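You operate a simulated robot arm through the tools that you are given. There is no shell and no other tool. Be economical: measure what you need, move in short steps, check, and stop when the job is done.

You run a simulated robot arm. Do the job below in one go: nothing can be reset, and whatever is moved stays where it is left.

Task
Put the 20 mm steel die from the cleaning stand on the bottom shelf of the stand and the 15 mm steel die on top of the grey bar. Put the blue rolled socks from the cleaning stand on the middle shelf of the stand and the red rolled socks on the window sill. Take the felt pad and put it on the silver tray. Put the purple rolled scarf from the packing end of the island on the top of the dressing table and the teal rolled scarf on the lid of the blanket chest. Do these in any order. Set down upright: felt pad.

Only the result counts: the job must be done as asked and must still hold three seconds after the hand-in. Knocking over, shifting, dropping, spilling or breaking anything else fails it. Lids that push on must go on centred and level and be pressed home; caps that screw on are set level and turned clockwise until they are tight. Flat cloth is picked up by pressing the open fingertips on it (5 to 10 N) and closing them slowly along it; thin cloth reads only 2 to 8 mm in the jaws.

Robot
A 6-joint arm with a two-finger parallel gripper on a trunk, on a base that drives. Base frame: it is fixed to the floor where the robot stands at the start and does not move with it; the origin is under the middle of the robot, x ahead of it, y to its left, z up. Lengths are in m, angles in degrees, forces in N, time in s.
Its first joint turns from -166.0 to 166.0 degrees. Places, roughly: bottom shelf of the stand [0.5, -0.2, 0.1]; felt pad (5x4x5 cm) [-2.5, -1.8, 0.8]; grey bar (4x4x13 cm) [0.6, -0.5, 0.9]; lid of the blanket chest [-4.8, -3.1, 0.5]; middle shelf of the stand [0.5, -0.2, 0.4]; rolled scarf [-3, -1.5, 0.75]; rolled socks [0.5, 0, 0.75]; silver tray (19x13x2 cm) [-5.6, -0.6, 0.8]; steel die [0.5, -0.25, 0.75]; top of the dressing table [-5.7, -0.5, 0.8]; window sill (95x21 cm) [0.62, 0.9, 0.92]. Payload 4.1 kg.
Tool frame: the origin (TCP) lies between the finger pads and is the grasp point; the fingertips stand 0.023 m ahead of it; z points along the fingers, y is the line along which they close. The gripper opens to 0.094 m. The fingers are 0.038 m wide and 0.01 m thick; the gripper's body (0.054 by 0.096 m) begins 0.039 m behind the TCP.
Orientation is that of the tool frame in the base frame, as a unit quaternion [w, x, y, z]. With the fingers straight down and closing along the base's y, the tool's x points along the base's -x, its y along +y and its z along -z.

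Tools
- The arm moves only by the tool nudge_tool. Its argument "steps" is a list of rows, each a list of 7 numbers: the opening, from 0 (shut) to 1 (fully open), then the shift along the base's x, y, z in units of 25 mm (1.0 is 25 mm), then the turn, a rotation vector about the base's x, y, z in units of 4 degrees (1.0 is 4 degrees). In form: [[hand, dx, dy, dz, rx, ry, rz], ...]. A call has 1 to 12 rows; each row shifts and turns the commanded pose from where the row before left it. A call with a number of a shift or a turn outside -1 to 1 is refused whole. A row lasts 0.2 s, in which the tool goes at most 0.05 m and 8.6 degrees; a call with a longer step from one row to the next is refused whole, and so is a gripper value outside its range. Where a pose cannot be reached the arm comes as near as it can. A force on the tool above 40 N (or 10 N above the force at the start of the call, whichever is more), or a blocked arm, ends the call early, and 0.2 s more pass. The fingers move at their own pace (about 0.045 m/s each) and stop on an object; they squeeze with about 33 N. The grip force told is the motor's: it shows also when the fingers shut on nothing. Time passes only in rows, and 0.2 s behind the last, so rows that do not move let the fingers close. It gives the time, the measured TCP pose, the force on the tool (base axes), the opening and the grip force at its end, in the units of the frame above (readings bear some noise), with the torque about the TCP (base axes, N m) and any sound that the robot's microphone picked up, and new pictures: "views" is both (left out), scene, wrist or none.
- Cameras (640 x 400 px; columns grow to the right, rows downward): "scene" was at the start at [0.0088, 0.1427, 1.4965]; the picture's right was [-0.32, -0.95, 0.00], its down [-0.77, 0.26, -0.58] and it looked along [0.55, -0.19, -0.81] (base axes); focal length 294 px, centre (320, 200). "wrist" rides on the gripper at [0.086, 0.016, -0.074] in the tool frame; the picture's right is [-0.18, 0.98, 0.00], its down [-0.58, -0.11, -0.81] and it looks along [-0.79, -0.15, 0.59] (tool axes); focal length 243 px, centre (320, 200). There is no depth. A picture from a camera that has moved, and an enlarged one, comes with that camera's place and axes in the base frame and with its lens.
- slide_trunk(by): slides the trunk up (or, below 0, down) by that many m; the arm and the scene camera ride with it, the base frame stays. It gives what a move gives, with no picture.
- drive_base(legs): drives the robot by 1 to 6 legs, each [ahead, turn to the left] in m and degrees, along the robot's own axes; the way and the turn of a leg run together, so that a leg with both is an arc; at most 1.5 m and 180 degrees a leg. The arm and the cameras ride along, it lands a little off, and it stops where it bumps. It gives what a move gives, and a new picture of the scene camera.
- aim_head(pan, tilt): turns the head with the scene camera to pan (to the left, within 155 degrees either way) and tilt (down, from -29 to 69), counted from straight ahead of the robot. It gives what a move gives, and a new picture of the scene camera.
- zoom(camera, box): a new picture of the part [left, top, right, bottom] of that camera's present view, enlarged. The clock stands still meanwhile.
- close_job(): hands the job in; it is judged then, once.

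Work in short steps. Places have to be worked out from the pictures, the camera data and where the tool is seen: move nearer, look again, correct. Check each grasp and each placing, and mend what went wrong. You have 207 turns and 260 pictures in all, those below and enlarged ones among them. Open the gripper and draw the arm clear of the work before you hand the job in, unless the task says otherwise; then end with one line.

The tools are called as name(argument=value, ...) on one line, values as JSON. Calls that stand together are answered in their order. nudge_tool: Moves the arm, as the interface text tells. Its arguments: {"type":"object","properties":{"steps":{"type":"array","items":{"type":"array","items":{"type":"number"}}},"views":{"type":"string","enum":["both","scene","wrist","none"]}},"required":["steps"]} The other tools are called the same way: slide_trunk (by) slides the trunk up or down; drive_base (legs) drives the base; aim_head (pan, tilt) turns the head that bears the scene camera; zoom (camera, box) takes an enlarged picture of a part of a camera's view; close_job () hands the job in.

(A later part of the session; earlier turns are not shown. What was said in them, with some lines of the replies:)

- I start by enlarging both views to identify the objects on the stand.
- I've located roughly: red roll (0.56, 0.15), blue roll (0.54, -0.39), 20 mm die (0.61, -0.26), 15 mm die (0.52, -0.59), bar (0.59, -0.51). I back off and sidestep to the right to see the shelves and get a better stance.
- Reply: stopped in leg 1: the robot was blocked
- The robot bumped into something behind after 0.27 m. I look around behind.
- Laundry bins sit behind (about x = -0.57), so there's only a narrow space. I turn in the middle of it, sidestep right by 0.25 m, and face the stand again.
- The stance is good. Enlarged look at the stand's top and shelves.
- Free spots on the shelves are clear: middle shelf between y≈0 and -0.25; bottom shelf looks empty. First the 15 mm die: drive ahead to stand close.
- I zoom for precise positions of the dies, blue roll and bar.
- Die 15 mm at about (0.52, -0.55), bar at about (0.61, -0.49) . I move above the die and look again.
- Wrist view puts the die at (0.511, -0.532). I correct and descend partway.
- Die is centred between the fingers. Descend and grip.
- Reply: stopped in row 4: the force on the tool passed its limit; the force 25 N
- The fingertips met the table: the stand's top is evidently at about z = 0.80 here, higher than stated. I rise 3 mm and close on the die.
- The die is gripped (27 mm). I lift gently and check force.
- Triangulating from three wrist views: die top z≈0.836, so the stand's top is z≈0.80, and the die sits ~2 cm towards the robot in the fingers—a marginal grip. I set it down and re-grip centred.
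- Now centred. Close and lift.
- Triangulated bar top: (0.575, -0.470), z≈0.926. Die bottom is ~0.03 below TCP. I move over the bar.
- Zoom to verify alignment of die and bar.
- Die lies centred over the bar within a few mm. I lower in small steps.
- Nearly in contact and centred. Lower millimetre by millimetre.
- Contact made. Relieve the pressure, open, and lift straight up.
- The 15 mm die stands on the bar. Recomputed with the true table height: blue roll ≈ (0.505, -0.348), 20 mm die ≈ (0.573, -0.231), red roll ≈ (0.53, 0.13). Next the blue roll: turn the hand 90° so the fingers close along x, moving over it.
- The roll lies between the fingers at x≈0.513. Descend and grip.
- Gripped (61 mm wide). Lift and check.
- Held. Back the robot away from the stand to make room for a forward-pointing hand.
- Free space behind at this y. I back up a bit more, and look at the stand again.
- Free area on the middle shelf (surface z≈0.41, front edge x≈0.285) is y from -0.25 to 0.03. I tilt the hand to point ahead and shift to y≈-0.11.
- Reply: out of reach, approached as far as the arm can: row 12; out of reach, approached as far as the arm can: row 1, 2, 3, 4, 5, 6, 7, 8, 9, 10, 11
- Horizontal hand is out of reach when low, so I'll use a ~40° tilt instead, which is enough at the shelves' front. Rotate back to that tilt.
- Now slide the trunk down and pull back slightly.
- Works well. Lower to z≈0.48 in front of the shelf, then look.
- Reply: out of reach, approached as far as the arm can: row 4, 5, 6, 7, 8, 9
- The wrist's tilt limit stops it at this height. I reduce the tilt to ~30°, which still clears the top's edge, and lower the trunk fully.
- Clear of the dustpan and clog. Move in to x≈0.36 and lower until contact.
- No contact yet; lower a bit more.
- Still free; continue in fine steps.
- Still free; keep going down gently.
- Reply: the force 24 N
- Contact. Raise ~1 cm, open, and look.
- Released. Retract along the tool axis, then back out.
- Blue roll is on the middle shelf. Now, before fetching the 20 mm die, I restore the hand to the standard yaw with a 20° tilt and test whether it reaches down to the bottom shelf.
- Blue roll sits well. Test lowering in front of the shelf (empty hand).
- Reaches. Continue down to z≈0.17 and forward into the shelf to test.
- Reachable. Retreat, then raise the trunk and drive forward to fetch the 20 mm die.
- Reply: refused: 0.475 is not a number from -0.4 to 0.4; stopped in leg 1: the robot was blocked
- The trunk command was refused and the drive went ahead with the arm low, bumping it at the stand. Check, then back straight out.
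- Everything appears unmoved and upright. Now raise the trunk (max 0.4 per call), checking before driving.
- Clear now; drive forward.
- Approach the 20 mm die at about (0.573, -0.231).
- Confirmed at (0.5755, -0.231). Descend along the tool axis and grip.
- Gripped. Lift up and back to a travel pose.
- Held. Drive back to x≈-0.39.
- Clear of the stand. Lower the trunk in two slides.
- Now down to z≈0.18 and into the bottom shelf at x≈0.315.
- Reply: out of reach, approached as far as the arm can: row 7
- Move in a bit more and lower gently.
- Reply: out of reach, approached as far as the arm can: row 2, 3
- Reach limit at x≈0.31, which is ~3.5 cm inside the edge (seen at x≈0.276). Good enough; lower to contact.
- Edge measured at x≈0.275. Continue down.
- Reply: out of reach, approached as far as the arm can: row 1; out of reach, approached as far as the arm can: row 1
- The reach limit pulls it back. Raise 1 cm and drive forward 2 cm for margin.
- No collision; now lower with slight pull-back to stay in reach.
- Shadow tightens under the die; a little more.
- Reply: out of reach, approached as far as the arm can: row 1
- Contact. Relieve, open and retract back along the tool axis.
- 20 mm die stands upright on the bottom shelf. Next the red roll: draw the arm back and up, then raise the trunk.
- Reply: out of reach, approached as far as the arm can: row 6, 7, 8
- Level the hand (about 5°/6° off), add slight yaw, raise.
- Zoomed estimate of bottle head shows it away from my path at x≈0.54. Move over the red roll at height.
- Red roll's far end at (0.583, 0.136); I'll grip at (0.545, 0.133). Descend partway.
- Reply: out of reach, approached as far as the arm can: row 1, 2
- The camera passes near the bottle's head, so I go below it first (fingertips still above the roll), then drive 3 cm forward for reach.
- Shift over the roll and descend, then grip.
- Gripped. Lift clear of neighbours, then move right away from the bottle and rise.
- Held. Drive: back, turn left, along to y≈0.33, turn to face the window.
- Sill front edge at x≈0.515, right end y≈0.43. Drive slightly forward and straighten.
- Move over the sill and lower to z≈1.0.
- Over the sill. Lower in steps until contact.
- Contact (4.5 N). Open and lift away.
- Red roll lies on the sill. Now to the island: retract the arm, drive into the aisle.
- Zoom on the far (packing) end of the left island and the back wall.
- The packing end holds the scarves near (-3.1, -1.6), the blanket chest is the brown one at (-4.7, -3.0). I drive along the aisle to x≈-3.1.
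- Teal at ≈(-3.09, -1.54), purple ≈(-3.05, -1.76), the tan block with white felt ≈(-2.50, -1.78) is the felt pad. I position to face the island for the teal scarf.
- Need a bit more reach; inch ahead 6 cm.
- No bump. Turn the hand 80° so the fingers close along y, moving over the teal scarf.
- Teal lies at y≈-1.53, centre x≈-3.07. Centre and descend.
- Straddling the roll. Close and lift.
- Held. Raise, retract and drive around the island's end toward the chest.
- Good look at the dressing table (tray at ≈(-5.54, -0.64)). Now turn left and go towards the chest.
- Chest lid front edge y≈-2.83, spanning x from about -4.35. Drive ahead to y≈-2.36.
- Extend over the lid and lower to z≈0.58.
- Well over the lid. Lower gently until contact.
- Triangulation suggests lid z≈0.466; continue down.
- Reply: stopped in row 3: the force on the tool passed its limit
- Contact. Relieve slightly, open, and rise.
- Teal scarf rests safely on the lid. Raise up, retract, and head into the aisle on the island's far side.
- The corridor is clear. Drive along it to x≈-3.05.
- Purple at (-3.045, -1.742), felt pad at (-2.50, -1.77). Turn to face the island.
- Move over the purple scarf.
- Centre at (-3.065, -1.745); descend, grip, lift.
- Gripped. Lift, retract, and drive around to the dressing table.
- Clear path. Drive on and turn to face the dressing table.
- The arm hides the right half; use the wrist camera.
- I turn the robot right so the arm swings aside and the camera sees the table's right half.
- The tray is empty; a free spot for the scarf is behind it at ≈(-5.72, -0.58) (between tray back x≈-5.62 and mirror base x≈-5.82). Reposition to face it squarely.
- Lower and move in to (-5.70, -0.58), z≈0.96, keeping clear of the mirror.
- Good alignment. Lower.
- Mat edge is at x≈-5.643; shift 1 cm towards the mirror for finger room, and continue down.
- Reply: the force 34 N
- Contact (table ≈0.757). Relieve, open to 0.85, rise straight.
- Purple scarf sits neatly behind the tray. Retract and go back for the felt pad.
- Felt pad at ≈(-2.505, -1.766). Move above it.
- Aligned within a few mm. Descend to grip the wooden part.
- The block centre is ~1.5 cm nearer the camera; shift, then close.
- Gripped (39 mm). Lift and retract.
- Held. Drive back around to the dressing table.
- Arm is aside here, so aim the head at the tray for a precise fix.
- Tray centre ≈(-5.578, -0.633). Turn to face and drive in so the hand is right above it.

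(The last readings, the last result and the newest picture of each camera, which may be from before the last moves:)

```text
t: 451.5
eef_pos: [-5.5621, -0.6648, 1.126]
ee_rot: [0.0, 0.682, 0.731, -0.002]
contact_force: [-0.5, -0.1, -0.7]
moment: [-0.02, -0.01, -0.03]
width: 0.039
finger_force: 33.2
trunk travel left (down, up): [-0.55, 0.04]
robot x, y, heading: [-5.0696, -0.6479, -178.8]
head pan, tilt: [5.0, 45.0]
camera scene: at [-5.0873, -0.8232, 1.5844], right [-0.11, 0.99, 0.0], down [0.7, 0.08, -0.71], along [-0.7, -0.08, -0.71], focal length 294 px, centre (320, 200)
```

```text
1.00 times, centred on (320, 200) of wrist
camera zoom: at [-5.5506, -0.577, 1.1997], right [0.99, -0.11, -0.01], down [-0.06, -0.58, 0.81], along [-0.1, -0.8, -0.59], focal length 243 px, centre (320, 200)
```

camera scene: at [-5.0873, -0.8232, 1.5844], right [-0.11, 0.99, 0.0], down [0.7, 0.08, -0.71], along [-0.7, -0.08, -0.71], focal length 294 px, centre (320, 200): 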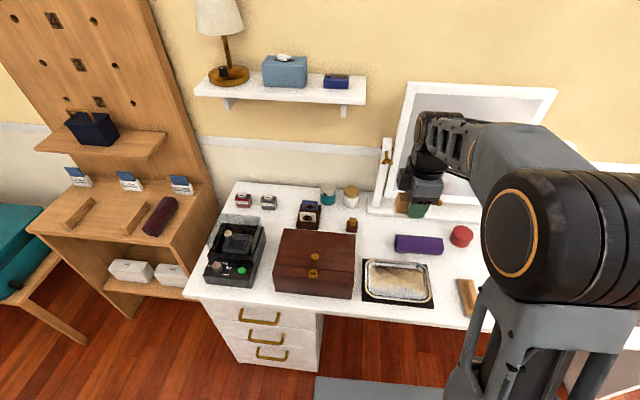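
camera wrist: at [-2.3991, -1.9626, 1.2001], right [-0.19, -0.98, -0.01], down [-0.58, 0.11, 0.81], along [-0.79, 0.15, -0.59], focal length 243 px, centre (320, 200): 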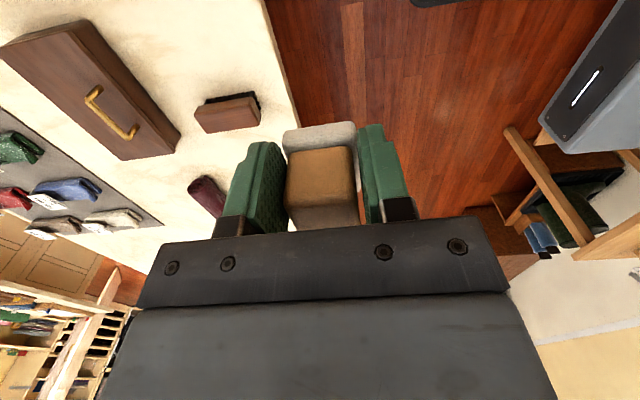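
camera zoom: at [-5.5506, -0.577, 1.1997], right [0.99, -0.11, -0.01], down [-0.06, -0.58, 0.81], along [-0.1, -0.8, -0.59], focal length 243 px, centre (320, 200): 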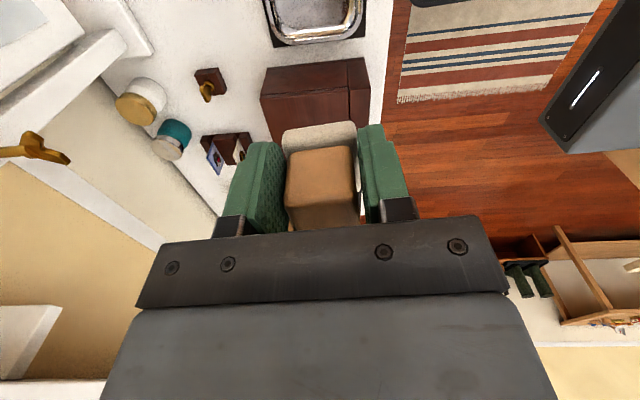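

Tray fix refined: (-5.57, -0.635). Align and lower to z≈0.90.

nudge_tool(steps=[[0, -0.2, 0.6, 0, 0, 0, -0.5], [0, -0.2, 0.6, -0.6, 0, 0, -0.5], [0, 0, 0, -1, 0, 0, 0], [0, 0, 0, -1, 0, 0, 0], [0, 0, 0, -1, 0, 0, 0], [0, 0, 0, -1, 0, 0, 0], [0, 0, 0, -1, 0, 0, 0], [0, 0, 0, -1, 0, 0, 0], [0, 0, 0, -1, 0, 0, 0], [0, 0, 0, -1, 0, 0, 0], [0, 0, 0, 0, 0, 0, 0]])

```text
t: 453.9
eef_pos: [-5.5702, -0.6344, 0.9107]
ee_rot: [0.0, 0.707, 0.707, -0.003]
contact_force: [0.4, 0.3, -1.3]
moment: [0.02, -0.01, 0.01]
width: 0.0389
finger_force: 32.7
trunk travel left (down, up): [-0.55, 0.04]
robot x, y, heading: [-5.0724, -0.6515, -178.9]
head pan, tilt: [5.0, 45.0]
camera scene: at [-5.0875, -0.8231, 1.5844], right [-0.11, 0.99, 0.0], down [0.7, 0.08, -0.71], along [-0.7, -0.08, -0.71], focal length 294 px, centre (320, 200)
camera wrist: at [-5.553, -0.5471, 0.984], right [0.98, -0.18, -0.01], down [-0.1, -0.58, 0.81], along [-0.15, -0.79, -0.59], focal length 243 px, centre (320, 200)
```

scene: 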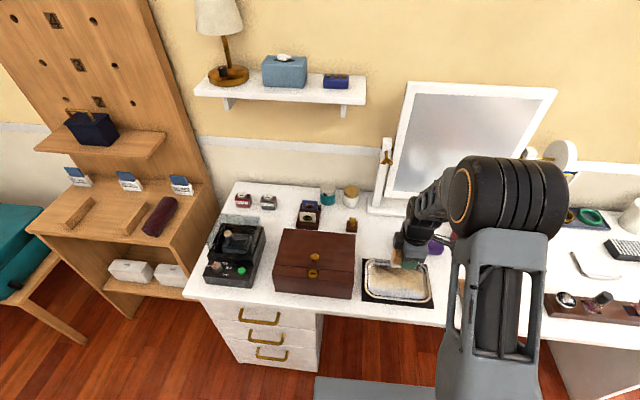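
wrist: 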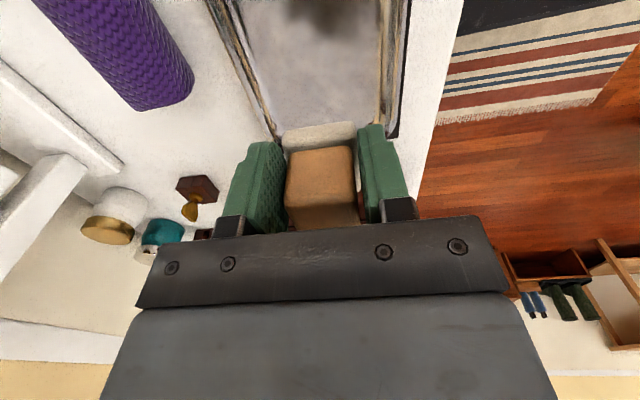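

x is centred in the tray. Lower further.

nudge_tool(steps=[[0, 0, 0, -0.8, 0, 0, 0], [0, 0, 0, -0.8, 0, 0, 0], [0, 0, 0, -0.8, 0, 0, 0], [0, 0, 0, -0.4, 0, 0, 0], [0, 0, 0, 0, 0, 0, 0]])

```text
t: 455.1
eef_pos: [-5.5715, -0.6345, 0.8395]
ee_rot: [-0.001, 0.707, 0.707, -0.003]
contact_force: [-0.2, 0.1, -0.4]
moment: [-0.01, 0.01, 0.02]
width: 0.039
finger_force: 33.1
trunk travel left (down, up): [-0.55, 0.04]
robot x, y, heading: [-5.0685, -0.6469, -178.7]
head pan, tilt: [5.0, 45.0]
camera scene: at [-5.0873, -0.8231, 1.5844], right [-0.11, 0.99, 0.0], down [0.7, 0.08, -0.71], along [-0.7, -0.08, -0.71], focal length 294 px, centre (320, 200)
camera wrist: at [-5.5543, -0.5473, 0.9135], right [0.98, -0.18, -0.01], down [-0.1, -0.58, 0.81], along [-0.15, -0.79, -0.59], focal length 243 px, centre (320, 200)
```

scene: 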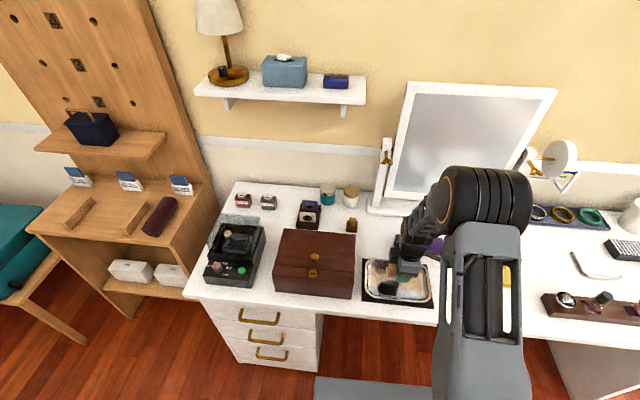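
wrist: 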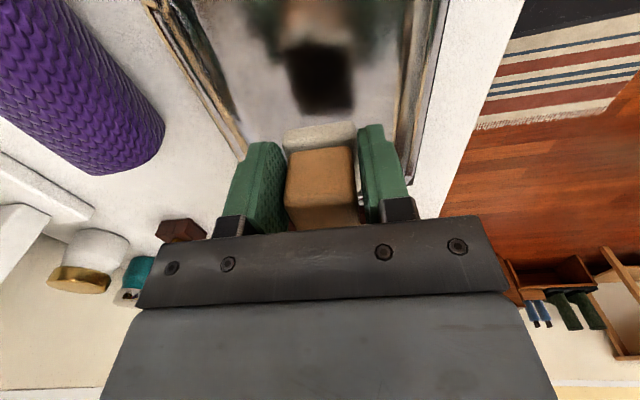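

Zoom the scene to check placement relative to the tray.

zoom(camera="scene", box=[340, 215, 452, 285])

```text
5.71 times, centred on (396, 250) of scene
camera zoom: at [-5.0873, -0.8231, 1.5844], right [-0.11, 0.99, 0.0], down [0.7, 0.08, -0.71], along [-0.7, -0.08, -0.71], focal length 1678 px, centre (-114, -86)
```

zoom: 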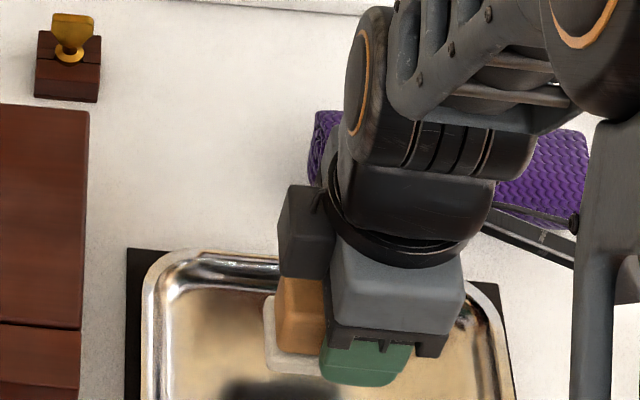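

Well within the tray. Lower gently.

nudge_tool(steps=[[0, 0, 0, -0.3, 0, 0, 0], [0, 0, 0, -0.3, 0, 0, 0], [0, 0, 0, -0.3, 0, 0, 0], [0, 0, 0, -0.15, 0, 0, 0], [0, 0, 0, 0, 0, 0, 0]], views="none")

```text
t: 456.3
eef_pos: [-5.571, -0.6359, 0.8127]
ee_rot: [-0.001, 0.707, 0.708, -0.003]
contact_force: [0.2, 0.3, -0.2]
moment: [0.0, 0.03, -0.04]
width: 0.0391
finger_force: 32.7
trunk travel left (down, up): [-0.55, 0.04]
robot x, y, heading: [-5.0707, -0.6493, -178.7]
head pan, tilt: [5.0, 45.0]
```

nudge_tool(steps=[[0, 0, 0, -0.12, 0, 0, 0], [0, 0, 0, -0.12, 0, 0, 0], [0, 0, 0, -0.12, 0, 0, 0], [0, 0, 0, 0, 0, 0, 0]], views="wrist")

```text
t: 457.3
eef_pos: [-5.5712, -0.6357, 0.8054]
ee_rot: [-0.001, 0.707, 0.707, -0.003]
contact_force: [-0.2, 0.1, -0.4]
moment: [0.03, 0.02, 0.02]
width: 0.0392
finger_force: 33.5
trunk travel left (down, up): [-0.55, 0.04]
robot x, y, heading: [-5.0699, -0.6494, -178.8]
head pan, tilt: [5.0, 45.0]
camera wrist: at [-5.5548, -0.5475, 0.8789], right [0.98, -0.18, -0.01], down [-0.1, -0.58, 0.81], along [-0.15, -0.79, -0.59], focal length 243 px, centre (320, 200)
```

wrist: 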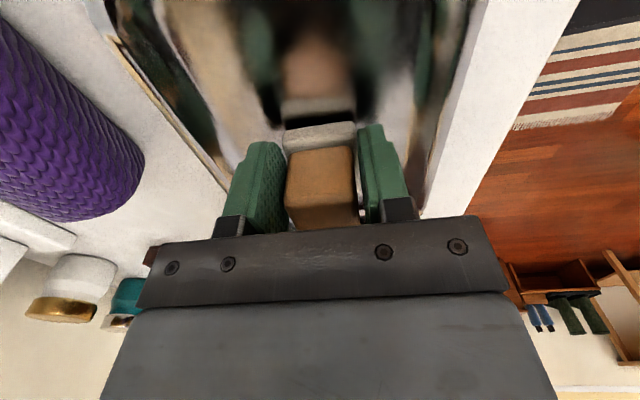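

nudge_tool(steps=[[0, 0, 0, -0.12, 0, 0, 0], [0, 0, 0, -0.12, 0, 0, 0], [0, 0, 0, -0.08, 0, 0, 0], [0, 0, 0, 0, 0, 0, 0]], views="wrist")

```text
t: 458.3
eef_pos: [-5.5725, -0.6363, 0.7991]
ee_rot: [-0.003, 0.707, 0.707, -0.004]
contact_force: [0.0, 1.2, 28.6]
moment: [-0.12, 0.01, 0.0]
width: 0.0391
finger_force: 33.2
trunk travel left (down, up): [-0.55, 0.04]
robot x, y, heading: [-5.0723, -0.646, -178.7]
head pan, tilt: [5.0, 45.0]
camera wrist: at [-5.5546, -0.5478, 0.8729], right [0.98, -0.18, -0.01], down [-0.1, -0.58, 0.81], along [-0.15, -0.79, -0.59], focal length 243 px, centre (320, 200)
```

wrist: 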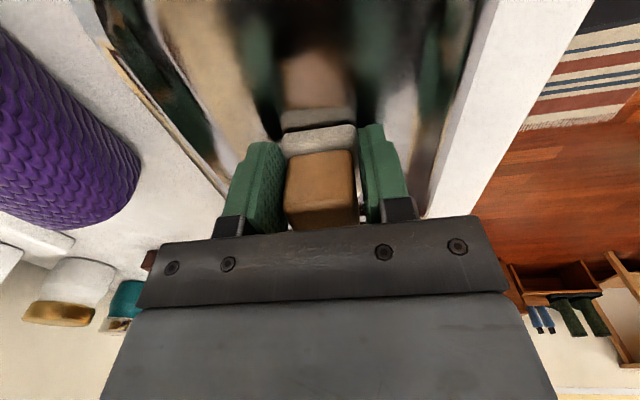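

Contact. Relieve, open modestly, rise straight.

nudge_tool(steps=[[0, 0, 0, 0.15, 0, 0, 0], [0.5, 0, 0, 0, 0, 0, 0], [0.58, 0, 0, 0, 0, 0, 0], [0.58, 0, 0, 0, 0, 0, 0], [0.58, 0, 0, 0.5, 0, 0, 0], [0.58, 0, 0, 0.8, 0, 0, 0], [0.58, 0, 0, 1, 0, 0, 0], [0.58, 0, 0, 1, 0, 0, 0], [0.58, 0, 0, 1, 0, 0, 0], [0.58, 0, 0, 1, 0, 0, 0], [0.58, 0.5, 0, 1, 0, 0, 0], [0.58, 0.5, 0, 1, 0, 0, 0]])

```text
t: 460.9
eef_pos: [-5.547, -0.6349, 0.9841]
ee_rot: [0.0, 0.707, 0.707, -0.002]
contact_force: [-0.7, -0.7, 0.5]
moment: [0.0, -0.01, 0.02]
width: 0.0545
finger_force: 0.0
trunk travel left (down, up): [-0.55, 0.04]
robot x, y, heading: [-5.0714, -0.6497, -178.8]
head pan, tilt: [5.0, 45.0]
camera scene: at [-5.0869, -0.8231, 1.5843], right [-0.11, 0.99, 0.0], down [0.7, 0.08, -0.71], along [-0.7, -0.08, -0.71], focal length 294 px, centre (320, 200)
camera wrist: at [-5.5292, -0.549, 1.059], right [0.98, -0.18, -0.01], down [-0.1, -0.58, 0.81], along [-0.15, -0.79, -0.59], focal length 243 px, centre (320, 200)
```

scene: 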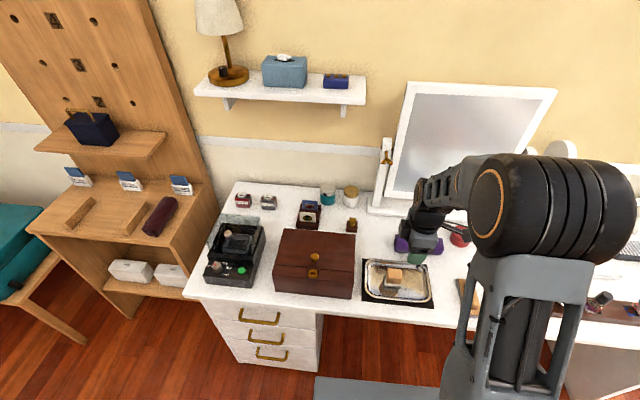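
wrist: 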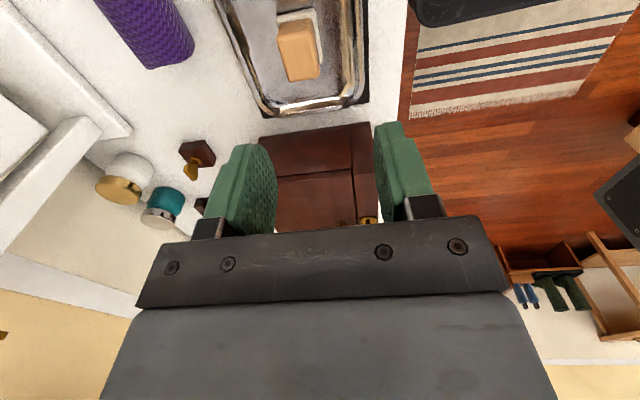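

Felt pad stands upright on the tray. Retract the arm and back away before handing in.

nudge_tool(steps=[[0.58, 0.5, 0, 1, 0, 0, 0], [0.58, 1, 0, 1, 0, 0, 0], [0.58, 1, 0, 1, 0, 0, 0], [0.58, 1, 0, 1, 0, 0, 0], [0.9, 0, 0, 1, 0, 0, 0]], views="none")

drive_base(legs=[[-0.3, 0]])

zoom(camera="scene", box=[240, 80, 480, 230])

```text
t: 462.1
eef_pos: [-5.4594, -0.6349, 1.1103]
ee_rot: [0.0, 0.707, 0.707, -0.003]
contact_force: [0.8, 0.3, 0.1]
moment: [-0.03, 0.03, 0.01]
width: 0.0845
finger_force: 0.1
trunk travel left (down, up): [-0.55, 0.04]
robot x, y, heading: [-5.0714, -0.648, -178.7]
head pan, tilt: [5.0, 45.0]
```

```text
t: 464.2
eef_pos: [-5.163, -0.6272, 1.1111]
ee_rot: [-0.002, 0.708, 0.706, -0.004]
contact_force: [-0.5, -1.1, 0.5]
moment: [0.0, 0.02, 0.03]
width: 0.0845
finger_force: 0.1
trunk travel left (down, up): [-0.55, 0.04]
robot x, y, heading: [-4.7724, -0.6405, -178.8]
head pan, tilt: [5.0, 45.0]
camera scene: at [-4.7908, -0.8165, 1.5844], right [-0.11, 0.99, 0.0], down [0.7, 0.08, -0.71], along [-0.7, -0.08, -0.71], focal length 294 px, centre (320, 200)
```

scene: 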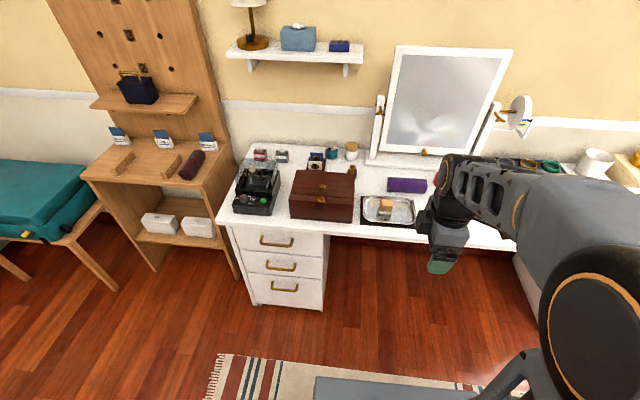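

```text
2.67 times, centred on (360, 155) of scene
camera zoom: at [-4.7908, -0.8165, 1.5844], right [-0.11, 0.99, 0.0], down [0.7, 0.08, -0.71], along [-0.7, -0.08, -0.71], focal length 783 px, centre (213, 320)
```

zoom: 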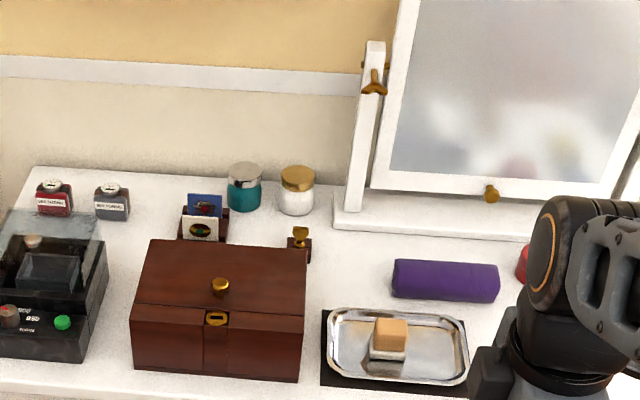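

Everything is placed: the purple scarf is on the dressing table and the felt pad is upright on the tray, with nothing else disturbed there. The gripper is open and clear, so I hand in.

close_job()

```text
The job is handed in.
```

I put all seven items where you asked and handed the job in. The arm bumped the cleaning stand once, when a refused trunk move left it low while I drove forward. In the pictures afterwards nothing looked moved or tipped over.
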